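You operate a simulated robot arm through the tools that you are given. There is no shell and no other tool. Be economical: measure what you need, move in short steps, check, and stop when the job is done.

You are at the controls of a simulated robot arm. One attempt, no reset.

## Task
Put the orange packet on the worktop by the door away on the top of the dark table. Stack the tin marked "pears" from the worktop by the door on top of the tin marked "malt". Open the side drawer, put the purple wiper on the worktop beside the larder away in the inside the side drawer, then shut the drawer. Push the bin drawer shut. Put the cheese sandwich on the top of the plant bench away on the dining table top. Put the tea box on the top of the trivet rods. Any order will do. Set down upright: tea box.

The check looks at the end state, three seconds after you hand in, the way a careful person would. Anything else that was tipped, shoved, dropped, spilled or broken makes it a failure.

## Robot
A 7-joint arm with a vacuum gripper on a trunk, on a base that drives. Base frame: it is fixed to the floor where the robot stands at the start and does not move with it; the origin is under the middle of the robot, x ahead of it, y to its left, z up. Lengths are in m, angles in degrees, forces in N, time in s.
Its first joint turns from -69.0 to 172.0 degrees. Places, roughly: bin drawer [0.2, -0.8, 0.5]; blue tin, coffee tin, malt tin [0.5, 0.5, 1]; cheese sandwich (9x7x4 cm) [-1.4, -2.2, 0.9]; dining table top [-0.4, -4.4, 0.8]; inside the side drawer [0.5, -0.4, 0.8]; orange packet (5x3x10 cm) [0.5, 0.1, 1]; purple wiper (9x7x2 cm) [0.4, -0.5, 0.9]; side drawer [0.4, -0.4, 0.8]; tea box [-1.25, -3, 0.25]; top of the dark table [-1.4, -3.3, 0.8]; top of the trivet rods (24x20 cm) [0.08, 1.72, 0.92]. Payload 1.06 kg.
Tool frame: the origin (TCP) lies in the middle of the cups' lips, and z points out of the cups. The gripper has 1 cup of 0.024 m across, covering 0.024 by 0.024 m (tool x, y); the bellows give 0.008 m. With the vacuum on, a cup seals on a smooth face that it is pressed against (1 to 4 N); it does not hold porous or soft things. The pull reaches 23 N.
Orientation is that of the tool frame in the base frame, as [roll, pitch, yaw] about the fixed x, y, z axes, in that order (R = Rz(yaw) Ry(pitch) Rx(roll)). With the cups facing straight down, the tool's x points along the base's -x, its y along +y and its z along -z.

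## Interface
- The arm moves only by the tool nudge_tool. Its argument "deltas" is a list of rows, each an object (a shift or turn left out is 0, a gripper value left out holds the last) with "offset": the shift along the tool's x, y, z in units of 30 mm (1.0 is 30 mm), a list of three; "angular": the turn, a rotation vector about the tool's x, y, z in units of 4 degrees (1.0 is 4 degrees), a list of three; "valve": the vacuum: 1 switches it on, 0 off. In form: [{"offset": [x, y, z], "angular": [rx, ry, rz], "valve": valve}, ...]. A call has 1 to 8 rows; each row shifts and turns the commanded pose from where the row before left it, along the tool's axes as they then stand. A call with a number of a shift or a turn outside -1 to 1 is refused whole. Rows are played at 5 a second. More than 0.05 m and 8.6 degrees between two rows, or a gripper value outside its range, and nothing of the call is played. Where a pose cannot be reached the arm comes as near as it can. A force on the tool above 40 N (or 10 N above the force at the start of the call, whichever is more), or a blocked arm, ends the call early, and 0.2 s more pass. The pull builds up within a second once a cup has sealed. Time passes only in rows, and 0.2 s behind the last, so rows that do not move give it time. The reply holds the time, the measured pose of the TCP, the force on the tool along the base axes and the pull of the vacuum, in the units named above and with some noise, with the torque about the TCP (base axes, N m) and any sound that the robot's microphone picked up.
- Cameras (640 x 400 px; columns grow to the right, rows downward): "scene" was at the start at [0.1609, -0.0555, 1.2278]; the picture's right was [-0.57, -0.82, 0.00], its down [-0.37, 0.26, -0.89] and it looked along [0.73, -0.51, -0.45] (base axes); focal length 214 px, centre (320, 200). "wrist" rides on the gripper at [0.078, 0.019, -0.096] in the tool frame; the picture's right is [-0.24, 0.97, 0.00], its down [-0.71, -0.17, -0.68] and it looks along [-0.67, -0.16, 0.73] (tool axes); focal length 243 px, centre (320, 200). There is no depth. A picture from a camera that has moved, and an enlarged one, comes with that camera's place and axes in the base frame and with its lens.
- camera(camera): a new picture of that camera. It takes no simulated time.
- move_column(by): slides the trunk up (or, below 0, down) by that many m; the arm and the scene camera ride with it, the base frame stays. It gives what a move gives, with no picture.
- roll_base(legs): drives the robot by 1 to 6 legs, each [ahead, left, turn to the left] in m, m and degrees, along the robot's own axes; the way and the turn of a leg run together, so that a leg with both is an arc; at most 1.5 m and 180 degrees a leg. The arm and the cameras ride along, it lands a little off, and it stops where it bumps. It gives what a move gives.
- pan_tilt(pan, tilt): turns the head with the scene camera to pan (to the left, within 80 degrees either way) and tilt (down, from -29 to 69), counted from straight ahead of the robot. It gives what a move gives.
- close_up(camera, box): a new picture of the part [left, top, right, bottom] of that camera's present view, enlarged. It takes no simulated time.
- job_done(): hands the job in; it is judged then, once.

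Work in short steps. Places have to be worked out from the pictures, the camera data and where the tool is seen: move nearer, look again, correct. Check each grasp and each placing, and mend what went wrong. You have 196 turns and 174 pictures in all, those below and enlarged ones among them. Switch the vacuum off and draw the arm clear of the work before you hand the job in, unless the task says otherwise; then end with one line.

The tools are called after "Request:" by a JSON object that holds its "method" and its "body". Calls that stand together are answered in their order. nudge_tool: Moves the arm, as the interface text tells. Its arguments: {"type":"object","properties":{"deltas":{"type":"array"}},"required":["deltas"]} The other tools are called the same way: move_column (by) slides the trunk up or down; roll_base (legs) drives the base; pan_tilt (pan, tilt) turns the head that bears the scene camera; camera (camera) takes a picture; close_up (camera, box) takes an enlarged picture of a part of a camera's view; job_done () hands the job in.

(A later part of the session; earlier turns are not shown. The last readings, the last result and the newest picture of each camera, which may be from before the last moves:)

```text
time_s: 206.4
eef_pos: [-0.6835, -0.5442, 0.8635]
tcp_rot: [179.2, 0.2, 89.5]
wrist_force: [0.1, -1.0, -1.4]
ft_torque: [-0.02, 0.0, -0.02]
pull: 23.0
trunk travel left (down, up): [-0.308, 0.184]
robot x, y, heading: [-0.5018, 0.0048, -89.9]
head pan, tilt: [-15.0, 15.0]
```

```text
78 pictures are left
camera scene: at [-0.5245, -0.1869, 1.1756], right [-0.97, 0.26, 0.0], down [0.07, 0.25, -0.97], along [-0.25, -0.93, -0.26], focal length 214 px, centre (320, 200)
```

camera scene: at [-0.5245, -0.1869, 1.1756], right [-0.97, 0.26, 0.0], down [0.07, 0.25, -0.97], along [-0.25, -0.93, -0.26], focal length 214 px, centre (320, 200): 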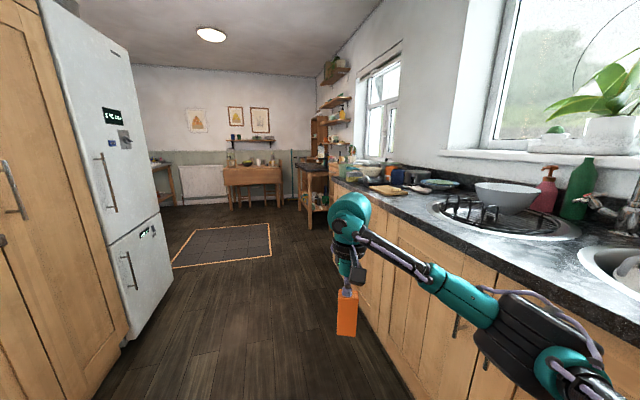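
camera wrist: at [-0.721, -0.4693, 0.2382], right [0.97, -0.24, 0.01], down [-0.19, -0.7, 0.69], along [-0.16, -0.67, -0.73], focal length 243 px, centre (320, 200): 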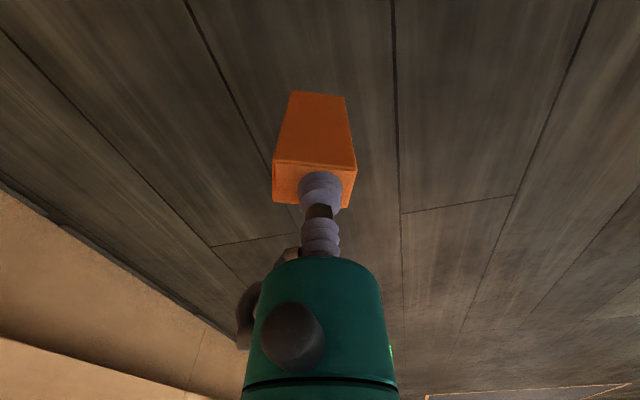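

Packet held. I shift left 0.2 m away from the sink counter and drive down the aisle in legs.

Request:
{"method": "roll_base", "body": {"legs": [[0, 0.2, 0], [0.7, 0, 0]]}}

Request:
{"method": "roll_base", "body": {"legs": [[0.7, 0, 0]]}}

Request:
{"method": "roll_base", "body": {"legs": [[0.6, 0, 0]]}}

Request:
{"method": "pan_tilt", "body": {"pan": -25, "tilt": 20}}

Request:
{"method": "camera", "body": {"camera": "scene"}}

```text
time_s: 211.4
eef_pos: [-0.4963, -1.2413, 0.863]
tcp_rot: [179.3, 0.2, 88.4]
wrist_force: [0.5, 0.6, -0.5]
ft_torque: [0.0, 0.02, 0.02]
pull: 22.8
trunk travel left (down, up): [-0.308, 0.184]
robot x, y, heading: [-0.3073, -0.6923, -90.9]
head pan, tilt: [-15.0, 15.0]
```

```text
time_s: 215.3
eef_pos: [-0.5036, -1.9389, 0.8625]
tcp_rot: [179.3, 0.2, 88.5]
wrist_force: [0.2, -0.5, -0.8]
ft_torque: [0.01, 0.05, -0.03]
pull: 22.8
trunk travel left (down, up): [-0.308, 0.184]
robot x, y, heading: [-0.3157, -1.3891, -91.0]
head pan, tilt: [-15.0, 15.0]
```

```text
time_s: 218.7
eef_pos: [-0.5182, -2.5394, 0.8626]
tcp_rot: [179.3, 0.3, 88.2]
wrist_force: [0.2, -0.6, -0.7]
ft_torque: [0.0, 0.04, 0.01]
pull: 22.8
trunk travel left (down, up): [-0.308, 0.184]
robot x, y, heading: [-0.3265, -1.9937, -91.3]
head pan, tilt: [-15.0, 15.0]
```

```text
time_s: 219.4
eef_pos: [-0.5193, -2.5399, 0.8632]
tcp_rot: [179.2, 0.3, 88.2]
wrist_force: [-0.1, 0.3, -0.3]
ft_torque: [-0.01, -0.01, 0.0]
pull: 22.9
trunk travel left (down, up): [-0.308, 0.184]
robot x, y, heading: [-0.3263, -1.9928, -91.2]
head pan, tilt: [-25.0, 20.0]
```

```text
77 pictures are left
camera scene: at [-0.3667, -2.179, 1.1675], right [-0.9, 0.44, 0.0], down [0.15, 0.31, -0.94], along [-0.41, -0.84, -0.34], focal length 214 px, centre (320, 200)
```

scene: 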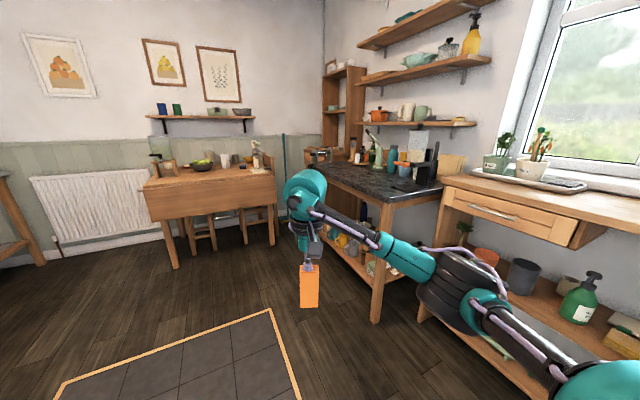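

A clear view: dark table at the right (edge x≈−1.1, y −2.9…−3.9), plant bench next to it, dining table at the far wall (leaf edge y≈−3.77). I go ahead 0.55 m, raise the trunk, and turn right in small steps.

Request:
{"method": "move_column", "body": {"by": 0.12}}

Request:
{"method": "roll_base", "body": {"legs": [[0.5, 0, 0], [0, 0, -15], [0, 0, -15], [0, 0, -15]]}}

Request:
{"method": "roll_base", "body": {"legs": [[0, 0, -15], [0, 0, -15], [0, 0, -14]]}}

Request:
{"method": "pan_tilt", "body": {"pan": 25, "tilt": 25}}

Request:
{"method": "camera", "body": {"camera": "scene"}}

```text
time_s: 220.9
eef_pos: [-0.5185, -2.54, 0.9828]
tcp_rot: [179.3, 0.2, 88.3]
wrist_force: [0.7, 0.4, 0.6]
ft_torque: [0.01, -0.02, 0.01]
pull: 22.6
trunk travel left (down, up): [-0.428, 0.064]
robot x, y, heading: [-0.3237, -1.9949, -91.0]
head pan, tilt: [-25.0, 20.0]
```

```text
time_s: 226.5
eef_pos: [-0.8568, -2.7444, 0.9825]
tcp_rot: [179.3, 0.2, 43.5]
wrist_force: [-0.8, 0.8, -0.4]
ft_torque: [-0.01, -0.02, 0.0]
pull: 23.1
trunk travel left (down, up): [-0.428, 0.064]
robot x, y, heading: [-0.3364, -2.4938, -136.1]
head pan, tilt: [-25.0, 20.0]
```

```text
time_s: 229.5
eef_pos: [-0.8863, -2.3096, 0.9825]
tcp_rot: [179.3, 0.3, -0.6]
wrist_force: [0.2, 0.4, -0.6]
ft_torque: [0.01, 0.01, -0.01]
pull: 22.9
trunk travel left (down, up): [-0.428, 0.064]
robot x, y, heading: [-0.3352, -2.489, -179.9]
head pan, tilt: [-25.0, 20.0]
```

```text
time_s: 230.7
eef_pos: [-0.8862, -2.3102, 0.9832]
tcp_rot: [179.3, 0.3, -0.5]
wrist_force: [-0.1, -0.2, 0.0]
ft_torque: [0.0, 0.06, 0.01]
pull: 23.5
trunk travel left (down, up): [-0.428, 0.064]
robot x, y, heading: [-0.3357, -2.4857, -179.7]
head pan, tilt: [25.0, 25.0]
```

```text
76 pictures are left
camera scene: at [-0.4747, -2.5327, 1.2879], right [-0.42, 0.91, 0.0], down [0.38, 0.18, -0.91], along [-0.82, -0.38, -0.42], focal length 214 px, centre (320, 200)
```

scene: 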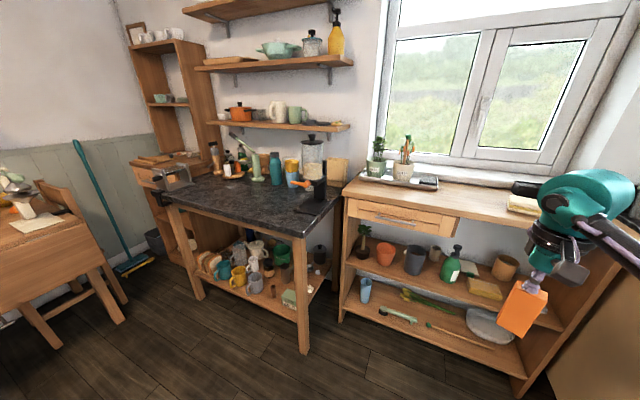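

Packet spot: clear area on the dark table about (−1.22,−3.15). I slide left 0.84 m along the table front first, keeping clear of its edge.

Request:
{"method": "roll_base", "body": {"legs": [[0, 0.84, 0]]}}

Request:
{"method": "camera", "body": {"camera": "wrist"}}

Request:
{"method": "pan_tilt", "body": {"pan": 0, "tilt": 35}}

Request:
{"method": "camera", "body": {"camera": "scene"}}

```text
time_s: 235.2
eef_pos: [-0.8816, -3.1665, 0.9829]
tcp_rot: [179.3, 0.2, 0.1]
wrist_force: [0.3, -0.1, -0.5]
ft_torque: [-0.01, 0.06, 0.01]
pull: 22.9
trunk travel left (down, up): [-0.428, 0.064]
robot x, y, heading: [-0.327, -3.3362, -179.1]
head pan, tilt: [25.0, 25.0]
```

```text
75 pictures are left
camera wrist: at [-0.8039, -3.1846, 1.0795], right [-0.23, -0.97, 0.01], down [-0.71, 0.18, 0.69], along [-0.67, 0.15, -0.73], focal length 243 px, centre (320, 200)
```

wrist: 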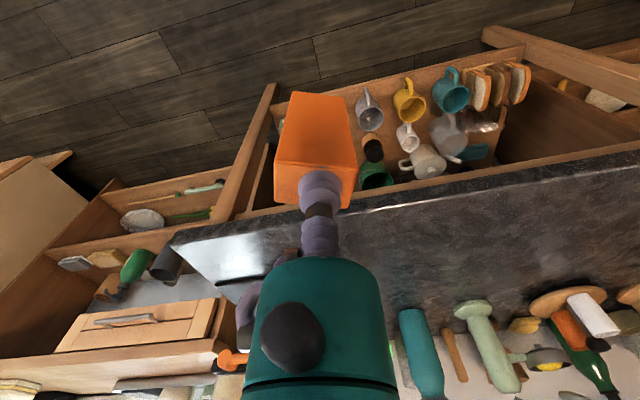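

```text
time_s: 236.1
eef_pos: [-0.8824, -3.1661, 0.9821]
tcp_rot: [179.3, 0.2, 0.2]
wrist_force: [0.8, -1.2, -1.0]
ft_torque: [0.02, 0.02, -0.02]
pull: 22.6
trunk travel left (down, up): [-0.428, 0.064]
robot x, y, heading: [-0.3306, -3.3366, -179.2]
head pan, tilt: [0.0, 35.0]
```

```text
74 pictures are left
camera scene: at [-0.4724, -3.344, 1.2722], right [-0.02, 1.0, 0.0], down [0.57, 0.01, -0.82], along [-0.82, -0.01, -0.57], focal length 214 px, centre (320, 200)
```

scene: 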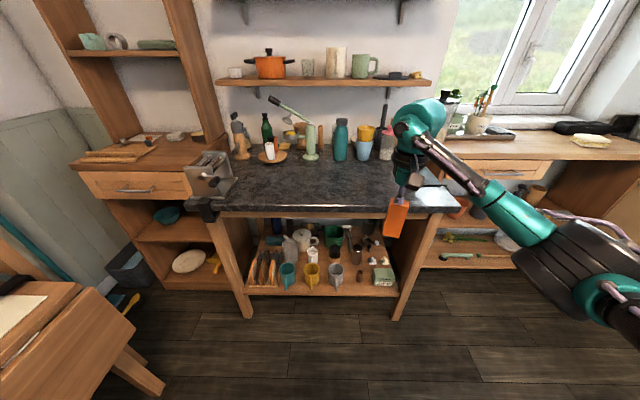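

Tea box (light green/white) is visible on the lower shelf, front right; sandwich on the bench at the right. For elbow clearance I raise the trunk 5 cm, slide left 0.11 m and go ahead 0.32 m.

Request:
{"method": "move_column", "body": {"by": 0.05}}

Request:
{"method": "roll_base", "body": {"legs": [[0, 0.11, 0], [0.2, 0, 0]]}}

Request:
{"method": "camera", "body": {"camera": "scene"}}

```text
time_s: 237.0
eef_pos: [-0.8818, -3.1656, 1.0323]
tcp_rot: [179.2, 0.1, 0.2]
wrist_force: [-0.9, 0.3, -0.3]
ft_torque: [0.01, 0.01, -0.02]
pull: 23.0
trunk travel left (down, up): [-0.478, 0.014]
robot x, y, heading: [-0.3268, -3.3395, -178.8]
head pan, tilt: [0.0, 35.0]
```

```text
time_s: 239.4
eef_pos: [-1.0788, -3.2796, 1.0317]
tcp_rot: [179.3, 0.3, 0.1]
wrist_force: [1.2, 0.1, -0.5]
ft_torque: [-0.03, -0.02, -0.02]
pull: 22.8
trunk travel left (down, up): [-0.478, 0.014]
robot x, y, heading: [-0.5231, -3.4516, -179.0]
head pan, tilt: [0.0, 35.0]
```

```text
73 pictures are left
camera scene: at [-0.6269, -3.4571, 1.3289], right [-0.01, 1.0, 0.0], down [0.57, 0.01, -0.82], along [-0.82, -0.01, -0.57], focal length 214 px, centre (320, 200)
```

scene: 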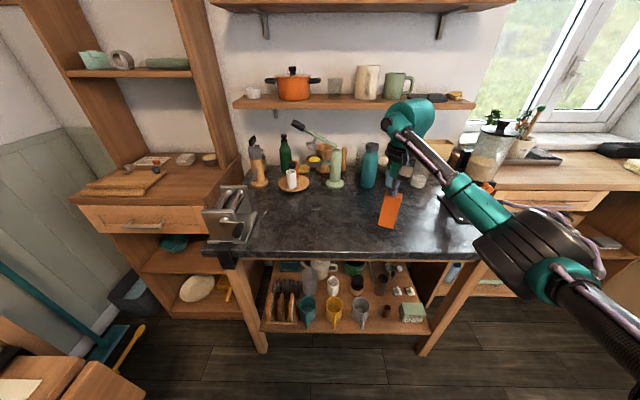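

Clear. Ahead 0.14 m more, then lower toward the table top.

Request:
{"method": "roll_base", "body": {"legs": [[0.14, 0, 0]]}}

Request:
{"method": "nudge_tool", "body": {"deltas": [{"offset": [0, 0, 1]}, {"offset": [0, 0, 1]}, {"offset": [0, 0, 0.5]}]}}

Request:
{"method": "camera", "body": {"camera": "scene"}}

Request:
{"method": "camera", "body": {"camera": "wrist"}}

```text
time_s: 240.7
eef_pos: [-1.2147, -3.2825, 1.0325]
tcp_rot: [179.2, 0.3, 0.3]
wrist_force: [-0.7, 0.6, -0.9]
ft_torque: [0.0, 0.02, -0.03]
pull: 22.9
trunk travel left (down, up): [-0.478, 0.014]
robot x, y, heading: [-0.6607, -3.4574, -178.9]
head pan, tilt: [0.0, 35.0]
```

```text
time_s: 241.5
eef_pos: [-1.2147, -3.2825, 0.9583]
tcp_rot: [179.3, 0.3, 0.2]
wrist_force: [0.0, -0.1, -1.6]
ft_torque: [0.01, 0.0, 0.0]
pull: 22.9
trunk travel left (down, up): [-0.478, 0.014]
robot x, y, heading: [-0.6625, -3.4533, -179.2]
head pan, tilt: [0.0, 35.0]
```

```text
72 pictures are left
camera scene: at [-0.7629, -3.4591, 1.329], right [-0.01, 1.0, 0.0], down [0.57, 0.01, -0.82], along [-0.82, -0.01, -0.57], focal length 214 px, centre (320, 200)
```

scene: 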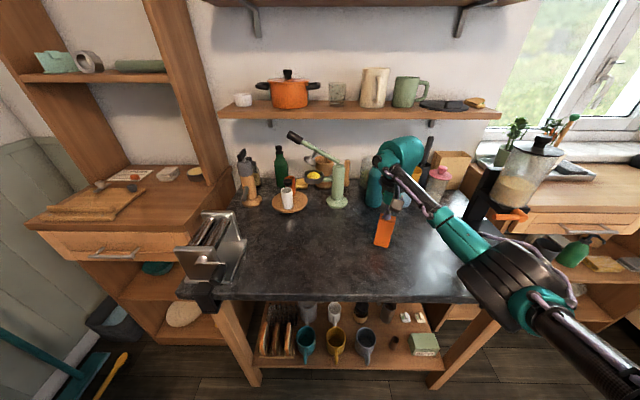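

```text
71 pictures are left
camera wrist: at [-1.1362, -3.3014, 1.0547], right [-0.23, -0.97, 0.01], down [-0.71, 0.18, 0.69], along [-0.67, 0.15, -0.73], focal length 243 px, centre (320, 200)
```

wrist: 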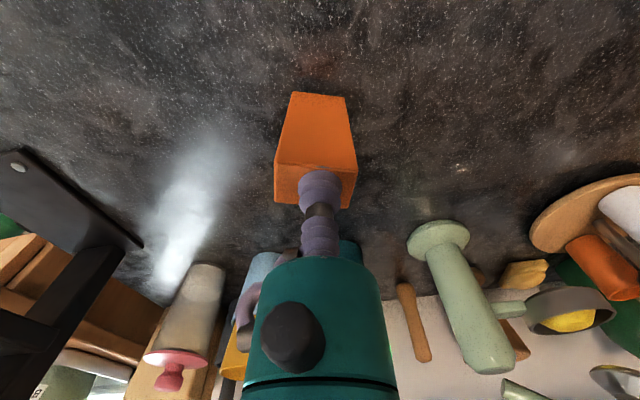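

Clear spot around. I lower in small rows until contact.

Request:
{"method": "nudge_tool", "body": {"deltas": [{"offset": [0, 0, 0.6]}, {"offset": [0, 0, 0.5]}, {"offset": [0, 0, 0.2]}, {"offset": [0, 0, 0.15]}, {"offset": [0, 0, 0.15]}]}}

```text
time_s: 242.4
eef_pos: [-1.2187, -3.2843, 0.9306]
tcp_rot: [179.2, 1.6, 0.3]
wrist_force: [1.9, 0.7, 27.1]
ft_torque: [0.13, -0.01, 0.0]
pull: 22.6
trunk travel left (down, up): [-0.478, 0.014]
robot x, y, heading: [-0.6616, -3.4584, -179.3]
head pan, tilt: [0.0, 35.0]
stopped in row 4: the force on the tool passed its limit (the readings are from after the stop); the commanded pose is now the measured one
```

Contact (table about z 0.835). I ease up slightly, release and lift.

Request:
{"method": "nudge_tool", "body": {"deltas": [{"offset": [0, 0, -0.1]}, {"offset": [0, 0, -0.05], "valve": 0}, {}, {}, {}, {"offset": [0, 0, -0.4]}, {"offset": [0, 0, -1]}, {"offset": [0, 0, -1]}]}}

Request:
{"method": "camera", "body": {"camera": "scene"}}

Request:
{"method": "camera", "body": {"camera": "wrist"}}

```text
time_s: 244.2
eef_pos: [-1.2159, -3.2831, 1.0021]
tcp_rot: [179.2, 0.8, 0.2]
wrist_force: [1.4, -0.1, 0.3]
ft_torque: [-0.01, -0.03, -0.01]
pull: 0.1
trunk travel left (down, up): [-0.478, 0.014]
robot x, y, heading: [-0.6625, -3.4536, -179.5]
head pan, tilt: [0.0, 35.0]
```

```text
70 pictures are left
camera scene: at [-0.7627, -3.4586, 1.3289], right [-0.01, 1.0, 0.0], down [0.57, 0.01, -0.82], along [-0.82, -0.01, -0.57], focal length 214 px, centre (320, 200)
```

scene: 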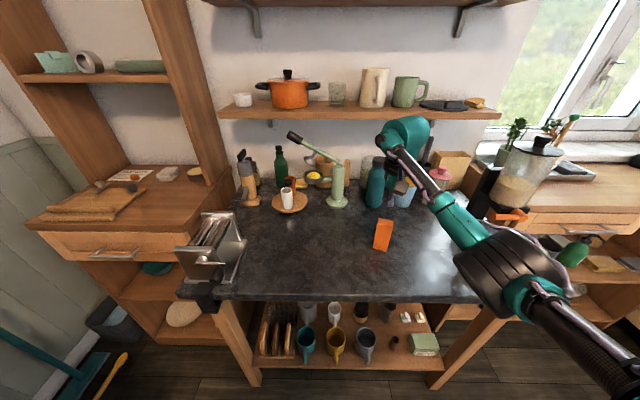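

```text
69 pictures are left
camera wrist: at [-1.1376, -3.3009, 1.0967], right [-0.23, -0.97, 0.02], down [-0.7, 0.18, 0.69], along [-0.68, 0.15, -0.72], focal length 243 px, centre (320, 200)
```

wrist: 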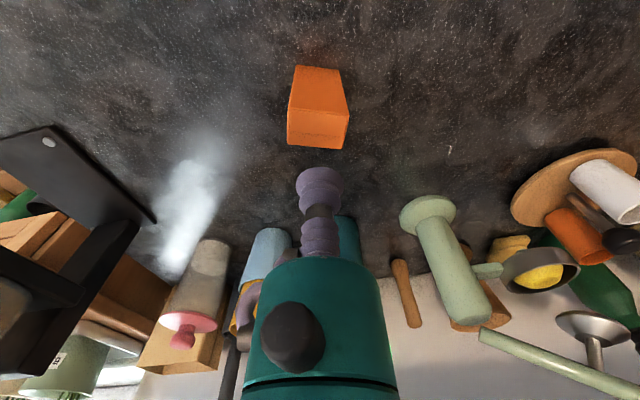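

Packet stands on the dark table. Next the sandwich: I back off 0.35 m and slide right 1.08 m to the plant bench.

Request:
{"method": "roll_base", "body": {"legs": [[-0.35, 0, 0], [0, -1.08, 0]]}}

Request:
{"method": "pan_tilt", "body": {"pan": -5, "tilt": 30}}

Request:
{"method": "camera", "body": {"camera": "scene"}}

Request:
{"method": "camera", "body": {"camera": "wrist"}}

```text
time_s: 251.7
eef_pos: [-0.874, -2.1803, 1.0026]
tcp_rot: [179.1, 0.8, -0.4]
wrist_force: [-0.4, -0.2, 0.5]
ft_torque: [-0.05, -0.03, -0.03]
pull: 0.1
trunk travel left (down, up): [-0.478, 0.014]
robot x, y, heading: [-0.3171, -2.3562, -179.6]
head pan, tilt: [0.0, 35.0]
```

```text
time_s: 252.3
eef_pos: [-0.874, -2.1795, 1.002]
tcp_rot: [179.2, 0.8, -0.4]
wrist_force: [1.1, -0.9, 0.4]
ft_torque: [0.0, 0.0, -0.01]
pull: 0.1
trunk travel left (down, up): [-0.478, 0.014]
robot x, y, heading: [-0.3194, -2.355, -179.9]
head pan, tilt: [-5.0, 30.0]
```

```text
68 pictures are left
camera scene: at [-0.4233, -2.3517, 1.3367], right [0.08, 1.0, 0.0], down [0.5, -0.04, -0.87], along [-0.86, 0.07, -0.5], focal length 214 px, centre (320, 200)
```

scene: 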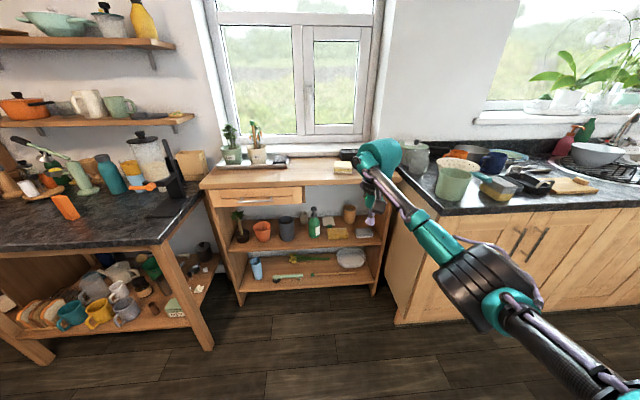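

```text
67 pictures are left
camera wrist: at [-0.7948, -2.1986, 1.0971], right [-0.24, -0.97, 0.02], down [-0.7, 0.18, 0.69], along [-0.68, 0.15, -0.72], focal length 243 px, centre (320, 200)
```

wrist: 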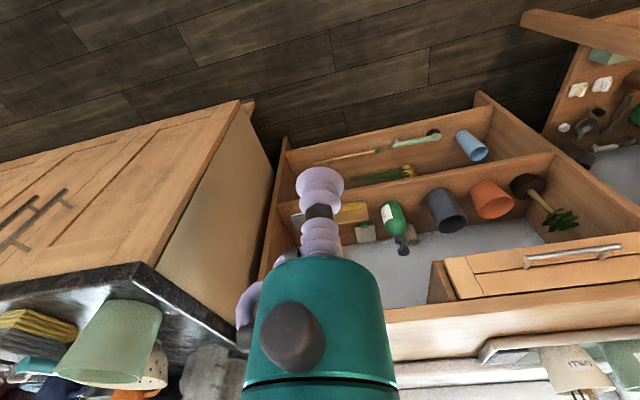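

The sandwich is at about (−1.55,−2.13) near the back right of the bench. I enlarge it for a better look.

Request:
{"method": "close_up", "body": {"camera": "scene", "box": [290, 130, 410, 205]}}

Request:
{"method": "roll_base", "body": {"legs": [[0, -0.05, 0], [0.4, 0, 0]]}}

Request:
{"method": "camera", "body": {"camera": "scene"}}

Request:
{"method": "camera", "body": {"camera": "wrist"}}

```text
5.33 times, centred on (350, 168) of scene
camera zoom: at [-0.4233, -2.3517, 1.3367], right [0.08, 1.0, 0.0], down [0.5, -0.04, -0.87], along [-0.86, 0.07, -0.5], focal length 1144 px, centre (160, 373)
```

zoom: 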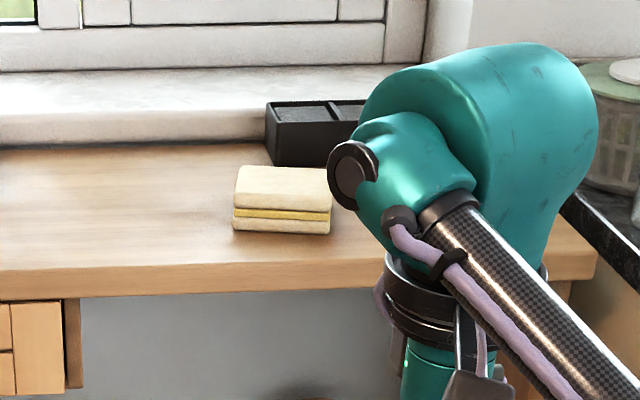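

```text
time_s: 255.4
eef_pos: [-1.278, -2.1356, 1.0015]
tcp_rot: [179.1, 0.9, 0.0]
wrist_force: [0.5, -0.4, -0.8]
ft_torque: [0.01, 0.0, 0.01]
pull: 0.1
trunk travel left (down, up): [-0.478, 0.014]
robot x, y, heading: [-0.7171, -2.3111, -179.5]
head pan, tilt: [-5.0, 30.0]
```

```text
65 pictures are left
camera scene: at [-0.827, -2.3051, 1.3367], right [0.08, 1.0, 0.0], down [0.5, -0.04, -0.87], along [-0.86, 0.07, -0.5], focal length 214 px, centre (320, 200)
```

scene: 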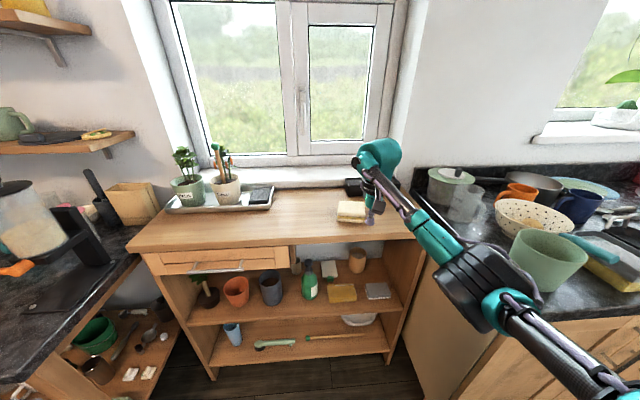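

```text
64 pictures are left
camera wrist: at [-1.1991, -2.1539, 1.0968], right [-0.23, -0.97, 0.02], down [-0.7, 0.18, 0.69], along [-0.68, 0.15, -0.72], focal length 243 px, centre (320, 200)
```

wrist: 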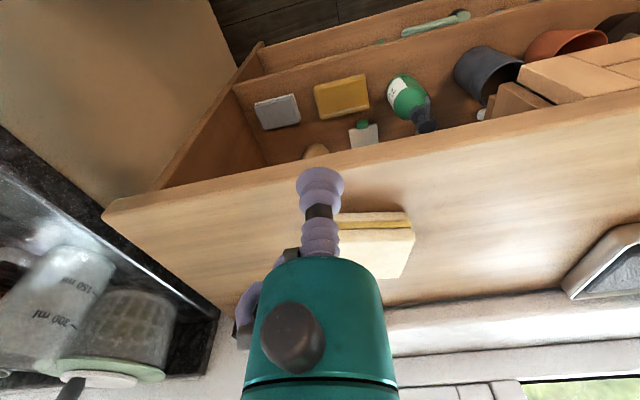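

Sandwich top is at about (−1.48,−2.14, 0.93). I drive ahead 0.2 m and check.

Request:
{"method": "roll_base", "body": {"legs": [[0.195, 0.01, 0]]}}

Request:
{"method": "camera", "body": {"camera": "scene"}}

Request:
{"method": "camera", "body": {"camera": "wrist"}}

```text
time_s: 256.9
eef_pos: [-1.4694, -2.1469, 1.0018]
tcp_rot: [179.2, 1.0, -0.1]
wrist_force: [-0.1, 1.0, -0.3]
ft_torque: [0.02, -0.04, 0.02]
pull: 0.0
trunk travel left (down, up): [-0.478, 0.014]
robot x, y, heading: [-0.9144, -2.3223, -179.7]
head pan, tilt: [-5.0, 30.0]
```

```text
63 pictures are left
camera scene: at [-1.0186, -2.3172, 1.3367], right [0.08, 1.0, 0.0], down [0.5, -0.04, -0.87], along [-0.86, 0.07, -0.5], focal length 214 px, centre (320, 200)
```

scene: 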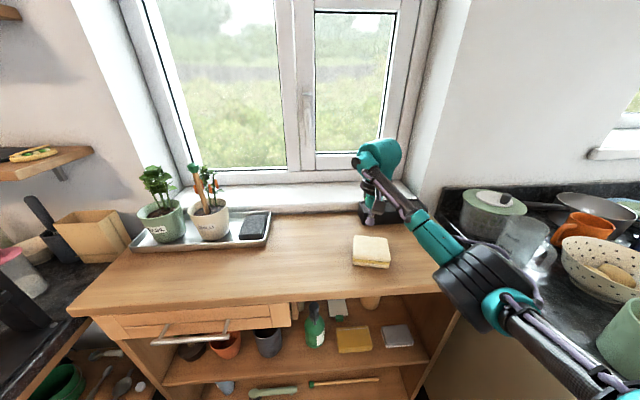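

```text
62 pictures are left
camera wrist: at [-1.3906, -2.166, 1.0967], right [-0.23, -0.97, 0.02], down [-0.7, 0.18, 0.69], along [-0.68, 0.15, -0.72], focal length 243 px, centre (320, 200)
```

wrist: 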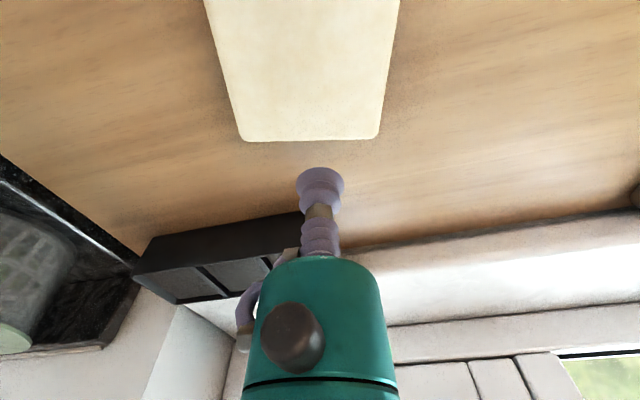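

Sandwich far edge is at x≈−1.468, its top near z 0.955; centre about (−1.433,−2.147). I back up 3.6 cm and lower to z 0.975.

Request:
{"method": "roll_base", "body": {"legs": [[-0.036, 0, 0]]}}

Request:
{"method": "camera", "body": {"camera": "wrist"}}

```text
time_s: 257.8
eef_pos: [-1.4325, -2.1474, 1.0023]
tcp_rot: [179.3, 0.9, 0.0]
wrist_force: [1.4, -0.5, 0.5]
ft_torque: [-0.01, 0.0, -0.01]
pull: 0.1
trunk travel left (down, up): [-0.478, 0.014]
robot x, y, heading: [-0.8789, -2.3205, -179.3]
head pan, tilt: [-5.0, 30.0]
```

```text
61 pictures are left
camera wrist: at [-1.3533, -2.1655, 1.0976], right [-0.23, -0.97, 0.02], down [-0.7, 0.18, 0.69], along [-0.68, 0.15, -0.72], focal length 243 px, centre (320, 200)
```

wrist: 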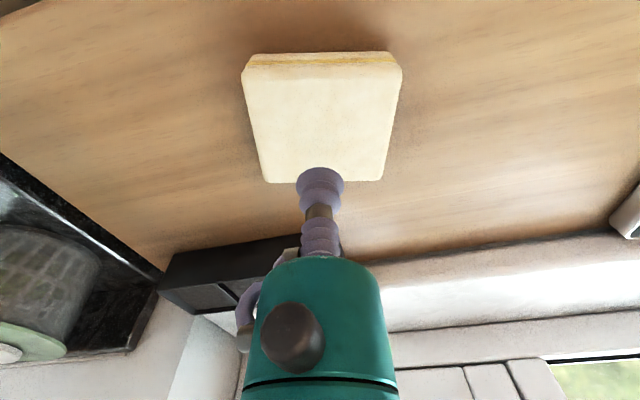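

Well under the cup now. Small correction and descend with the vacuum on, in fine steps at the end.

Request:
{"method": "nudge_tool", "body": {"deltas": [{"offset": [0.2, 0.15, 0.7], "valve": 1}, {"offset": [0, 0, 0.4]}, {"offset": [0, 0, 0.15]}, {"offset": [0, 0, 0.15]}, {"offset": [0, 0, 0.1]}, {"offset": [0, 0, 0.1]}]}}

```text
time_s: 259.2
eef_pos: [-1.4283, -2.1516, 0.9561]
tcp_rot: [179.2, 1.3, -0.1]
wrist_force: [-0.9, 0.3, 15.6]
ft_torque: [0.11, -0.16, 0.07]
pull: 22.5
trunk travel left (down, up): [-0.478, 0.014]
robot x, y, heading: [-0.8775, -2.3193, -179.4]
head pan, tilt: [-5.0, 30.0]
```

Sealed. I lift gently and check that it holds.

Request:
{"method": "nudge_tool", "body": {"deltas": [{"offset": [0, 0, -0.3]}, {"offset": [0, 0, -0.5]}, {"offset": [0, 0, -0.8]}, {"offset": [0, 0, -0.8]}, {}, {}]}}

Request:
{"method": "camera", "body": {"camera": "wrist"}}

```text
time_s: 260.6
eef_pos: [-1.4277, -2.1495, 1.0253]
tcp_rot: [179.2, 1.0, 0.0]
wrist_force: [-0.8, 0.3, -0.9]
ft_torque: [0.01, -0.01, 0.0]
pull: 22.6
trunk travel left (down, up): [-0.478, 0.014]
robot x, y, heading: [-0.8787, -2.3205, -179.5]
head pan, tilt: [-5.0, 30.0]
```

```text
60 pictures are left
camera wrist: at [-1.3486, -2.1693, 1.1211], right [-0.24, -0.97, 0.02], down [-0.7, 0.18, 0.69], along [-0.68, 0.15, -0.72], focal length 243 px, centre (320, 200)
```

wrist: 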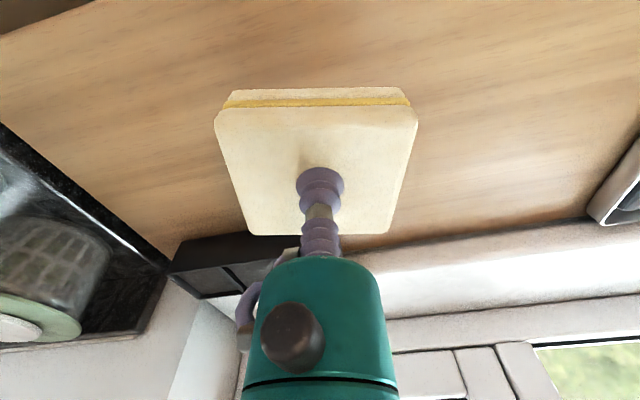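

Held well. I back out 0.55 m and turn left in small steps to face the dining table.

Request:
{"method": "roll_base", "body": {"legs": [[-0.28, 0, 0], [-0.27, 0, 0], [0, 0, 15], [0, 0, 15], [0, 0, 15]]}}

Request:
{"method": "roll_base", "body": {"legs": [[0, 0, 15], [0, 0, 15], [0, 0, 14], [0.5, 0, 0]]}}

Request:
{"method": "pan_tilt", "body": {"pan": 0, "tilt": 25}}

Request:
{"method": "camera", "body": {"camera": "scene"}}

```text
time_s: 266.7
eef_pos: [-0.8386, -2.5804, 1.0254]
tcp_rot: [179.2, 0.9, 44.7]
wrist_force: [-0.7, -0.2, -0.8]
ft_torque: [-0.03, -0.01, -0.02]
pull: 22.7
trunk travel left (down, up): [-0.478, 0.014]
robot x, y, heading: [-0.3306, -2.311, -134.6]
head pan, tilt: [-5.0, 30.0]
```

```text
time_s: 272.3
eef_pos: [-0.5261, -3.3636, 1.0247]
tcp_rot: [179.2, 0.9, 88.1]
wrist_force: [-0.1, 0.0, -0.5]
ft_torque: [0.01, -0.01, -0.02]
pull: 23.2
trunk travel left (down, up): [-0.478, 0.014]
robot x, y, heading: [-0.3366, -2.8187, -91.3]
head pan, tilt: [-5.0, 30.0]
```

```text
time_s: 273.0
eef_pos: [-0.5279, -3.3635, 1.026]
tcp_rot: [179.2, 0.9, 88.0]
wrist_force: [0.1, 0.5, -1.5]
ft_torque: [-0.01, 0.02, -0.01]
pull: 22.8
trunk travel left (down, up): [-0.478, 0.014]
robot x, y, heading: [-0.3377, -2.819, -91.4]
head pan, tilt: [0.0, 25.0]
```

```text
59 pictures are left
camera scene: at [-0.3375, -2.9322, 1.3447], right [-1.0, 0.02, 0.0], down [0.01, 0.42, -0.91], along [-0.02, -0.91, -0.42], focal length 214 px, centre (320, 200)
```

scene: 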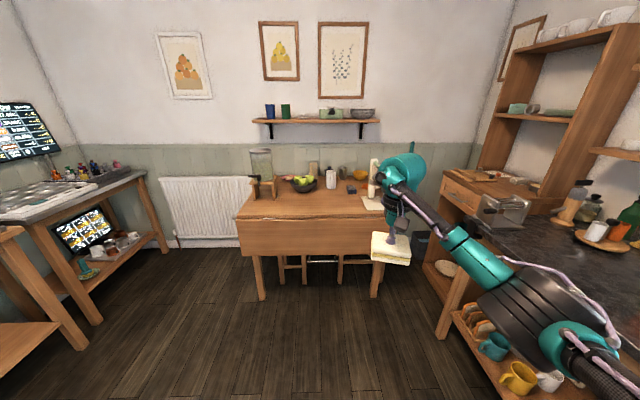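

The dining table has a clear area in front around (−0.4,−4.08). I go left 0.13, ahead 0.6 m and look again.

Request:
{"method": "roll_base", "body": {"legs": [[0, 0.13, 1.3], [0.6, 0, 0]]}}

Request:
{"method": "camera", "body": {"camera": "scene"}}

Request:
{"method": "camera", "body": {"camera": "wrist"}}

```text
time_s: 277.2
eef_pos: [-0.3854, -3.9679, 1.0258]
tcp_rot: [179.2, 0.9, 89.4]
wrist_force: [-0.2, 0.2, -0.5]
ft_torque: [-0.03, 0.01, 0.01]
pull: 22.6
trunk travel left (down, up): [-0.478, 0.014]
robot x, y, heading: [-0.2118, -3.422, -90.2]
head pan, tilt: [0.0, 25.0]
```

```text
58 pictures are left
camera scene: at [-0.2063, -3.5336, 1.3447], right [-1.0, 0.0, 0.0], down [0.0, 0.42, -0.91], along [0.0, -0.91, -0.42], focal length 214 px, centre (320, 200)
```

scene: 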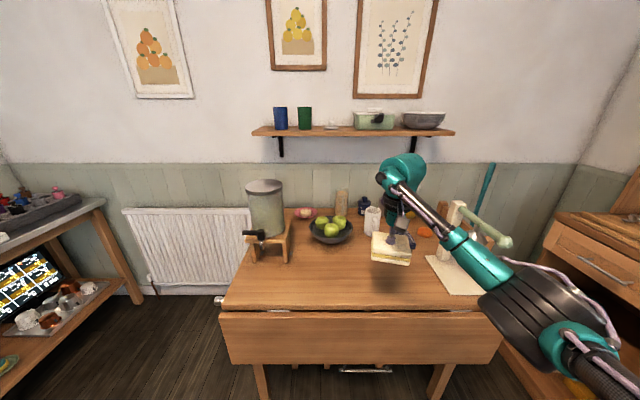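

```text
57 pictures are left
camera wrist: at [-0.3672, -3.8897, 1.1208], right [0.97, -0.25, 0.02], down [-0.19, -0.7, 0.69], along [-0.16, -0.68, -0.72], focal length 243 px, centre (320, 200)
```

wrist: 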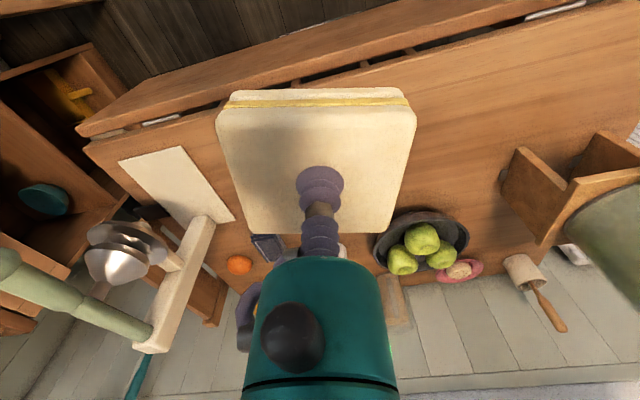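

There is a press at the right, so I keep left: left 0.05, ahead 0.1 m; then lower.

Request:
{"method": "roll_base", "body": {"legs": [[0, 0.06, 0], [0.1, 0, 0]]}}

Request:
{"method": "nudge_tool", "body": {"deltas": [{"offset": [0, 0, 1]}, {"offset": [0, 0, 1]}, {"offset": [0, 0, 1]}]}}

Request:
{"method": "camera", "body": {"camera": "scene"}}

Request:
{"method": "camera", "body": {"camera": "wrist"}}

```text
time_s: 279.0
eef_pos: [-0.3215, -4.0678, 1.0252]
tcp_rot: [179.2, 1.0, 89.4]
wrist_force: [-0.1, 0.1, -1.3]
ft_torque: [0.0, 0.03, 0.02]
pull: 22.6
trunk travel left (down, up): [-0.478, 0.014]
robot x, y, heading: [-0.1516, -3.5209, -89.9]
head pan, tilt: [0.0, 25.0]
```

```text
time_s: 279.8
eef_pos: [-0.3207, -4.0714, 0.9378]
tcp_rot: [179.1, 0.9, 89.5]
wrist_force: [1.4, 0.0, -0.8]
ft_torque: [-0.02, 0.01, -0.03]
pull: 23.5
trunk travel left (down, up): [-0.478, 0.014]
robot x, y, heading: [-0.146, -3.5225, -89.9]
head pan, tilt: [0.0, 25.0]
```

```text
56 pictures are left
camera scene: at [-0.1438, -3.6328, 1.3447], right [-1.0, 0.0, 0.0], down [0.0, 0.42, -0.91], along [0.0, -0.91, -0.42], focal length 214 px, centre (320, 200)
```

scene: 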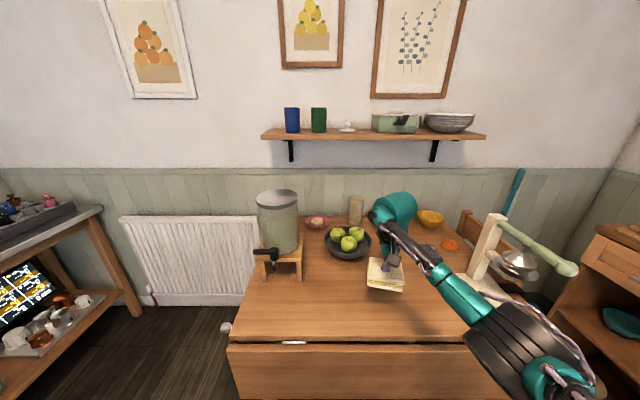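

```text
55 pictures are left
camera wrist: at [-0.3031, -3.9916, 1.0321], right [0.97, -0.24, 0.02], down [-0.19, -0.7, 0.69], along [-0.16, -0.68, -0.72], focal length 243 px, centre (320, 200)
```

wrist: 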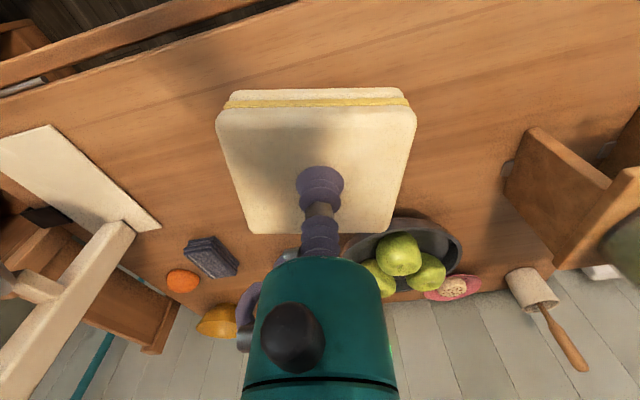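

Clear of bowl and jar. I lower slowly to contact.

Request:
{"method": "nudge_tool", "body": {"deltas": [{"offset": [0, 0, 0.7]}, {"offset": [0, 0, 0.7]}, {"offset": [0, 0, 0.4]}, {"offset": [0, 0, 0.2]}, {"offset": [0, 0, 0.2]}, {"offset": [0, 0, 0.15]}, {"offset": [0, 0, 0.15]}]}}

Request:
{"method": "camera", "body": {"camera": "scene"}}

```text
time_s: 281.4
eef_pos: [-0.3198, -4.0703, 0.8601]
tcp_rot: [179.3, 1.0, 89.5]
wrist_force: [-0.4, 0.2, -1.5]
ft_torque: [0.02, 0.0, -0.05]
pull: 22.6
trunk travel left (down, up): [-0.478, 0.014]
robot x, y, heading: [-0.15, -3.5224, -90.0]
head pan, tilt: [0.0, 25.0]
```

```text
54 pictures are left
camera scene: at [-0.1437, -3.6326, 1.3447], right [-1.0, 0.0, 0.0], down [0.0, 0.42, -0.91], along [0.0, -0.91, -0.42], focal length 214 px, centre (320, 200)
```

scene: 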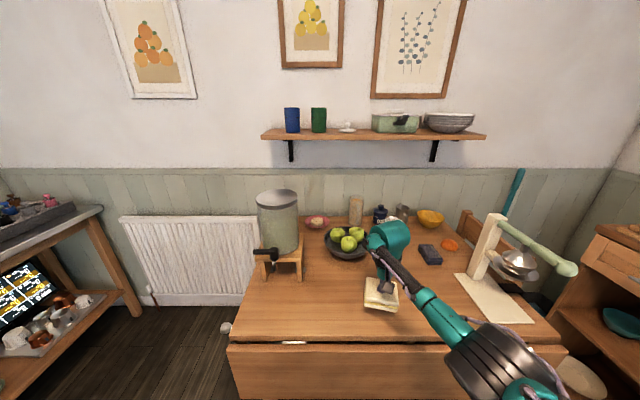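

Request:
{"method": "nudge_tool", "body": {"deltas": [{"offset": [0, 0, 0.2]}, {"offset": [0, 0, 0.15]}, {"offset": [0, 0, 0.15]}, {"offset": [0, 0, 0.15]}, {"offset": [0, 0, 0.15]}]}}

```text
time_s: 282.6
eef_pos: [-0.3197, -4.0689, 0.8365]
tcp_rot: [179.2, 0.9, 89.5]
wrist_force: [-0.1, -0.1, -1.0]
ft_torque: [0.0, 0.02, -0.02]
pull: 22.8
trunk travel left (down, up): [-0.478, 0.014]
robot x, y, heading: [-0.1494, -3.519, -90.0]
head pan, tilt: [0.0, 25.0]
```

Request:
{"method": "close_up", "body": {"camera": "scene", "box": [330, 220, 570, 400]}}

Request:
{"method": "nudge_tool", "body": {"deltas": [{"offset": [0, 0, 0.15]}, {"offset": [0, 0, 0.15]}, {"offset": [0, 0, 0.15]}, {"offset": [0, 0, 0.15]}, {"offset": [0, 0, 0.15]}]}}

```text
2.22 times, centred on (450, 310) of scene
camera zoom: at [-0.1438, -3.6327, 1.3447], right [-1.0, 0.0, 0.0], down [0.0, 0.42, -0.91], along [0.0, -0.91, -0.42], focal length 477 px, centre (31, -44)
```

zoom: 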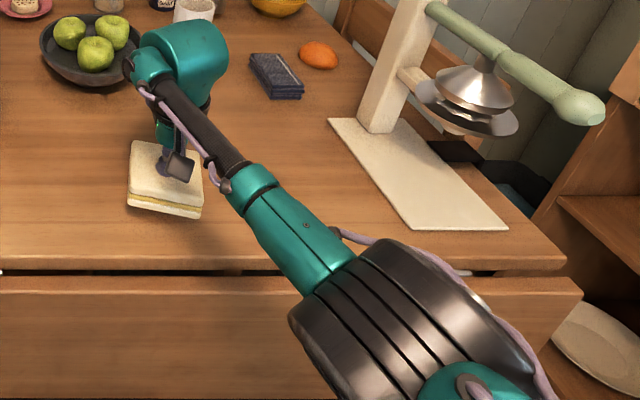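

```text
time_s: 283.8
eef_pos: [-0.3179, -4.0715, 0.8136]
tcp_rot: [179.1, 0.8, 89.5]
wrist_force: [0.0, 0.5, -1.0]
ft_torque: [0.03, 0.02, -0.01]
pull: 23.1
trunk travel left (down, up): [-0.478, 0.014]
robot x, y, heading: [-0.1445, -3.5194, -89.8]
head pan, tilt: [0.0, 25.0]
```

Request:
{"method": "nudge_tool", "body": {"deltas": [{"offset": [0, 0, 0.15]}, {"offset": [0, 0, 0.15]}, {"offset": [0, 0, 0.15]}, {"offset": [0, 0, 0.15]}, {"offset": [0, 0, 0.15]}]}}

```text
time_s: 285.0
eef_pos: [-0.3194, -4.0711, 0.7914]
tcp_rot: [179.2, 1.0, 89.5]
wrist_force: [0.4, -0.1, -1.8]
ft_torque: [0.0, 0.03, -0.04]
pull: 22.9
trunk travel left (down, up): [-0.478, 0.014]
robot x, y, heading: [-0.1471, -3.5195, -89.9]
head pan, tilt: [0.0, 25.0]
```

Request:
{"method": "close_up", "body": {"camera": "scene", "box": [330, 220, 570, 400]}}

```text
2.22 times, centred on (450, 310) of scene
camera zoom: at [-0.1438, -3.6326, 1.3447], right [-1.0, 0.0, 0.0], down [0.0, 0.42, -0.91], along [0.0, -0.91, -0.42], focal length 477 px, centre (31, -44)
```

zoom: 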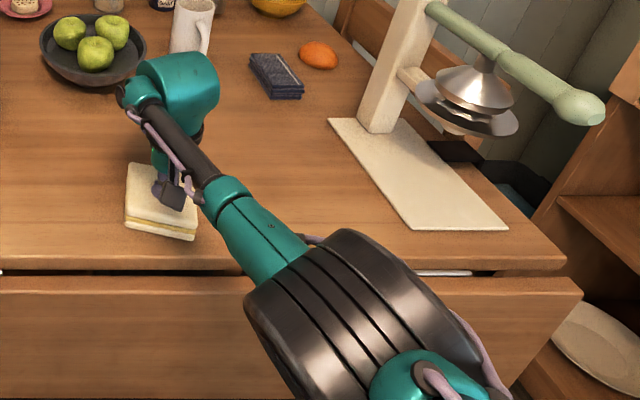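

The sandwich would sit near the front edge; I raise 3 cm, drive ahead 7 cm and lower again.

Request:
{"method": "nudge_tool", "body": {"deltas": [{"offset": [0, 0, -1]}]}}

Request:
{"method": "roll_base", "body": {"legs": [[0.07, 0, 0]]}}

Request:
{"method": "nudge_tool", "body": {"deltas": [{"offset": [0, 0, 0.8]}, {"offset": [0, 0, 0.2]}, {"offset": [0, 0, 0.15]}, {"offset": [0, 0, 0.15]}, {"offset": [0, 0, 0.15]}, {"offset": [0, 0, 0.15]}, {"offset": [0, 0, 0.15]}]}}

Request:
{"method": "close_up", "body": {"camera": "scene", "box": [330, 220, 570, 400]}}

```text
time_s: 285.4
eef_pos: [-0.3186, -4.0719, 0.8218]
tcp_rot: [179.2, 0.9, 89.4]
wrist_force: [-0.3, -1.0, -0.9]
ft_torque: [0.01, 0.04, 0.0]
pull: 22.9
trunk travel left (down, up): [-0.478, 0.014]
robot x, y, heading: [-0.1475, -3.5195, -90.0]
head pan, tilt: [0.0, 25.0]
```

```text
time_s: 286.4
eef_pos: [-0.3185, -4.1432, 0.8204]
tcp_rot: [179.2, 1.0, 89.5]
wrist_force: [-0.4, -0.3, -1.5]
ft_torque: [0.05, 0.03, 0.02]
pull: 22.4
trunk travel left (down, up): [-0.478, 0.014]
robot x, y, heading: [-0.1472, -3.5903, -89.8]
head pan, tilt: [0.0, 25.0]
```

```text
time_s: 288.0
eef_pos: [-0.3184, -4.1465, 0.7792]
tcp_rot: [179.5, 1.9, 89.6]
wrist_force: [-0.2, 6.2, 28.8]
ft_torque: [-0.04, 0.11, -0.02]
pull: 23.0
trunk travel left (down, up): [-0.478, 0.014]
robot x, y, heading: [-0.1469, -3.59, -90.1]
head pan, tilt: [0.0, 25.0]
stopped in row 7: the force on the tool passed its limit (the readings are from after the stop); the commanded pose is now the measured one
```

```text
2.22 times, centred on (450, 310) of scene
camera zoom: at [-0.143, -3.6991, 1.345], right [-1.0, 0.0, 0.0], down [0.0, 0.42, -0.91], along [0.0, -0.91, -0.42], focal length 477 px, centre (31, -44)
```

zoom: 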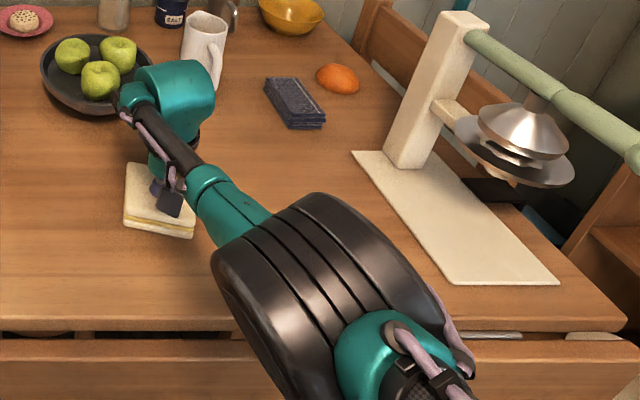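

Contact at z 0.78, well inside the top. I release and lift.

Request:
{"method": "nudge_tool", "body": {"deltas": [{"offset": [0, 0, -0.1]}, {"offset": [0, 0, -0.05], "valve": 0}, {}, {}, {}, {"offset": [0, 0, -0.4]}, {"offset": [0, 0, -1]}, {"offset": [0, 0, -1]}]}}

Request:
{"method": "nudge_tool", "body": {"deltas": [{"offset": [0, 0, -1]}, {"offset": [0, 0, -1]}, {"offset": [0, 0, -1]}]}}

Request:
{"method": "camera", "body": {"camera": "scene"}}

```text
time_s: 289.8
eef_pos: [-0.3203, -4.1424, 0.849]
tcp_rot: [179.3, 1.2, 89.5]
wrist_force: [0.7, -0.6, 0.4]
ft_torque: [-0.01, 0.0, -0.01]
pull: 0.1
trunk travel left (down, up): [-0.478, 0.014]
robot x, y, heading: [-0.1484, -3.5883, -89.9]
head pan, tilt: [0.0, 25.0]
```

```text
time_s: 290.6
eef_pos: [-0.3208, -4.1418, 0.9396]
tcp_rot: [179.3, 1.2, 89.5]
wrist_force: [-0.1, 0.1, 0.8]
ft_torque: [0.0, 0.0, -0.01]
pull: 0.1
trunk travel left (down, up): [-0.478, 0.014]
robot x, y, heading: [-0.1497, -3.5909, -89.8]
head pan, tilt: [0.0, 25.0]
```

```text
50 pictures are left
camera scene: at [-0.1436, -3.7026, 1.3447], right [-1.0, 0.0, 0.0], down [0.0, 0.42, -0.91], along [0.0, -0.91, -0.42], focal length 214 px, centre (320, 200)
```

scene: 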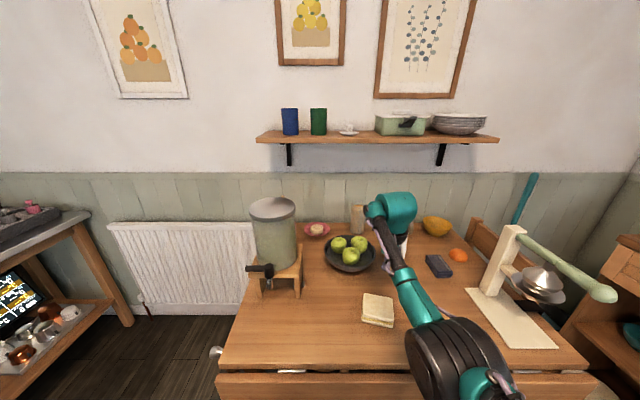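

Sandwich is on the dining table. Last: the tea box on the dark table's lower shelf. I back off 0.6 m, turn right to heading 165°, and look at it.

Request:
{"method": "roll_base", "body": {"legs": [[-0.55, 0, 0], [0, 0, -105]]}}

Request:
{"method": "pan_tilt", "body": {"pan": 10, "tilt": 40}}

Request:
{"method": "camera", "body": {"camera": "scene"}}

```text
time_s: 298.1
eef_pos: [-0.6417, -2.7382, 0.9393]
tcp_rot: [179.4, 1.4, -14.7]
wrist_force: [0.3, 0.6, 0.1]
ft_torque: [-0.02, -0.01, 0.04]
pull: 0.1
trunk travel left (down, up): [-0.478, 0.014]
robot x, y, heading: [-0.1496, -3.0442, 165.7]
head pan, tilt: [0.0, 25.0]
```

```text
time_s: 298.9
eef_pos: [-0.6401, -2.7363, 0.9389]
tcp_rot: [179.3, 1.5, -14.8]
wrist_force: [0.2, 0.1, -0.1]
ft_torque: [0.02, 0.03, -0.01]
pull: 0.0
trunk travel left (down, up): [-0.478, 0.014]
robot x, y, heading: [-0.146, -3.0411, 165.9]
head pan, tilt: [10.0, 40.0]
```

```text
49 pictures are left
camera scene: at [-0.2474, -3.0345, 1.3215], right [0.07, 1.0, 0.0], down [0.64, -0.05, -0.77], along [-0.76, 0.06, -0.64], focal length 214 px, centre (320, 200)
```

scene: 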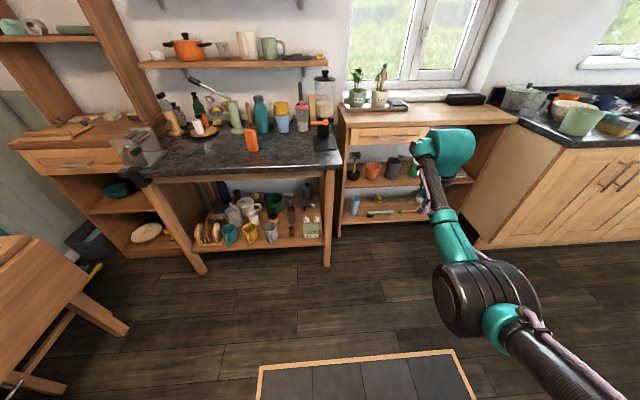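

Request:
{"method": "close_up", "body": {"camera": "scene", "box": [200, 170, 360, 270]}}

Request:
{"method": "move_column", "body": {"by": -0.36}}

Request:
{"method": "camera", "body": {"camera": "scene"}}

```text
4.00 times, centred on (280, 220) of scene
camera zoom: at [-0.2474, -3.0345, 1.3215], right [0.07, 1.0, 0.0], down [0.64, -0.05, -0.77], along [-0.76, 0.06, -0.64], focal length 858 px, centre (480, 120)
```

zoom: 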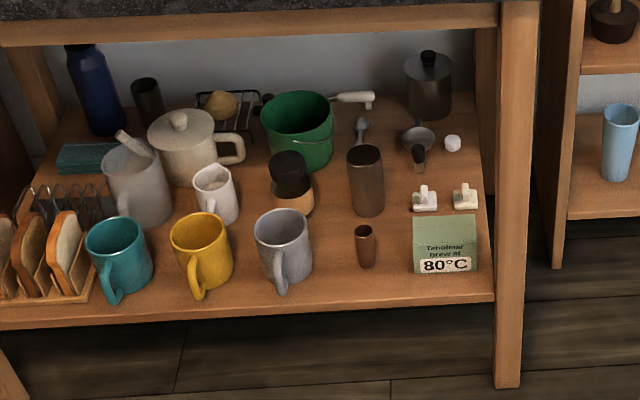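

```text
time_s: 302.4
eef_pos: [-0.6269, -2.7413, 0.479]
tcp_rot: [179.5, -10.7, -14.7]
wrist_force: [0.5, -0.1, -0.6]
ft_torque: [-0.03, 0.02, 0.01]
pull: 0.0
trunk travel left (down, up): [-0.118, 0.374]
robot x, y, heading: [-0.1476, -3.0396, 165.7]
head pan, tilt: [10.0, 40.0]
```

```text
47 pictures are left
camera scene: at [-0.3818, -3.0007, 0.9354], right [0.07, 1.0, 0.0], down [0.64, -0.05, -0.77], along [-0.76, 0.06, -0.64], focal length 214 px, centre (320, 200)
```

scene: 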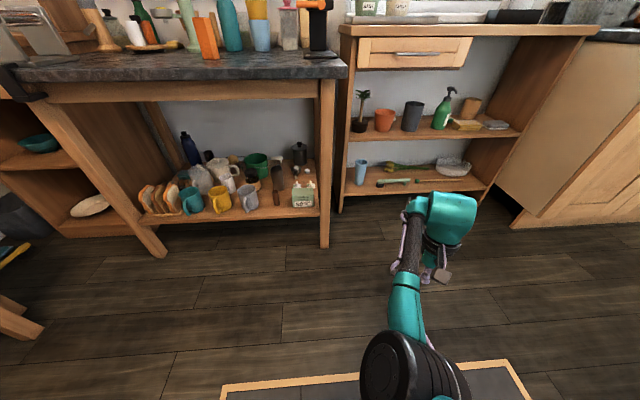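

I zoom on the tea box from this lower viewpoint.

Request:
{"method": "close_up", "body": {"camera": "scene", "box": [240, 130, 340, 220]}}

```text
4.44 times, centred on (290, 175) of scene
camera zoom: at [-0.3818, -3.0007, 0.9354], right [0.07, 1.0, 0.0], down [0.64, -0.05, -0.77], along [-0.76, 0.06, -0.64], focal length 953 px, centre (453, 311)
```

zoom: 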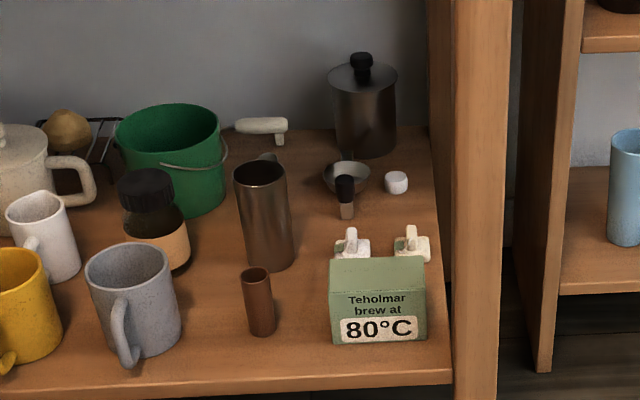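

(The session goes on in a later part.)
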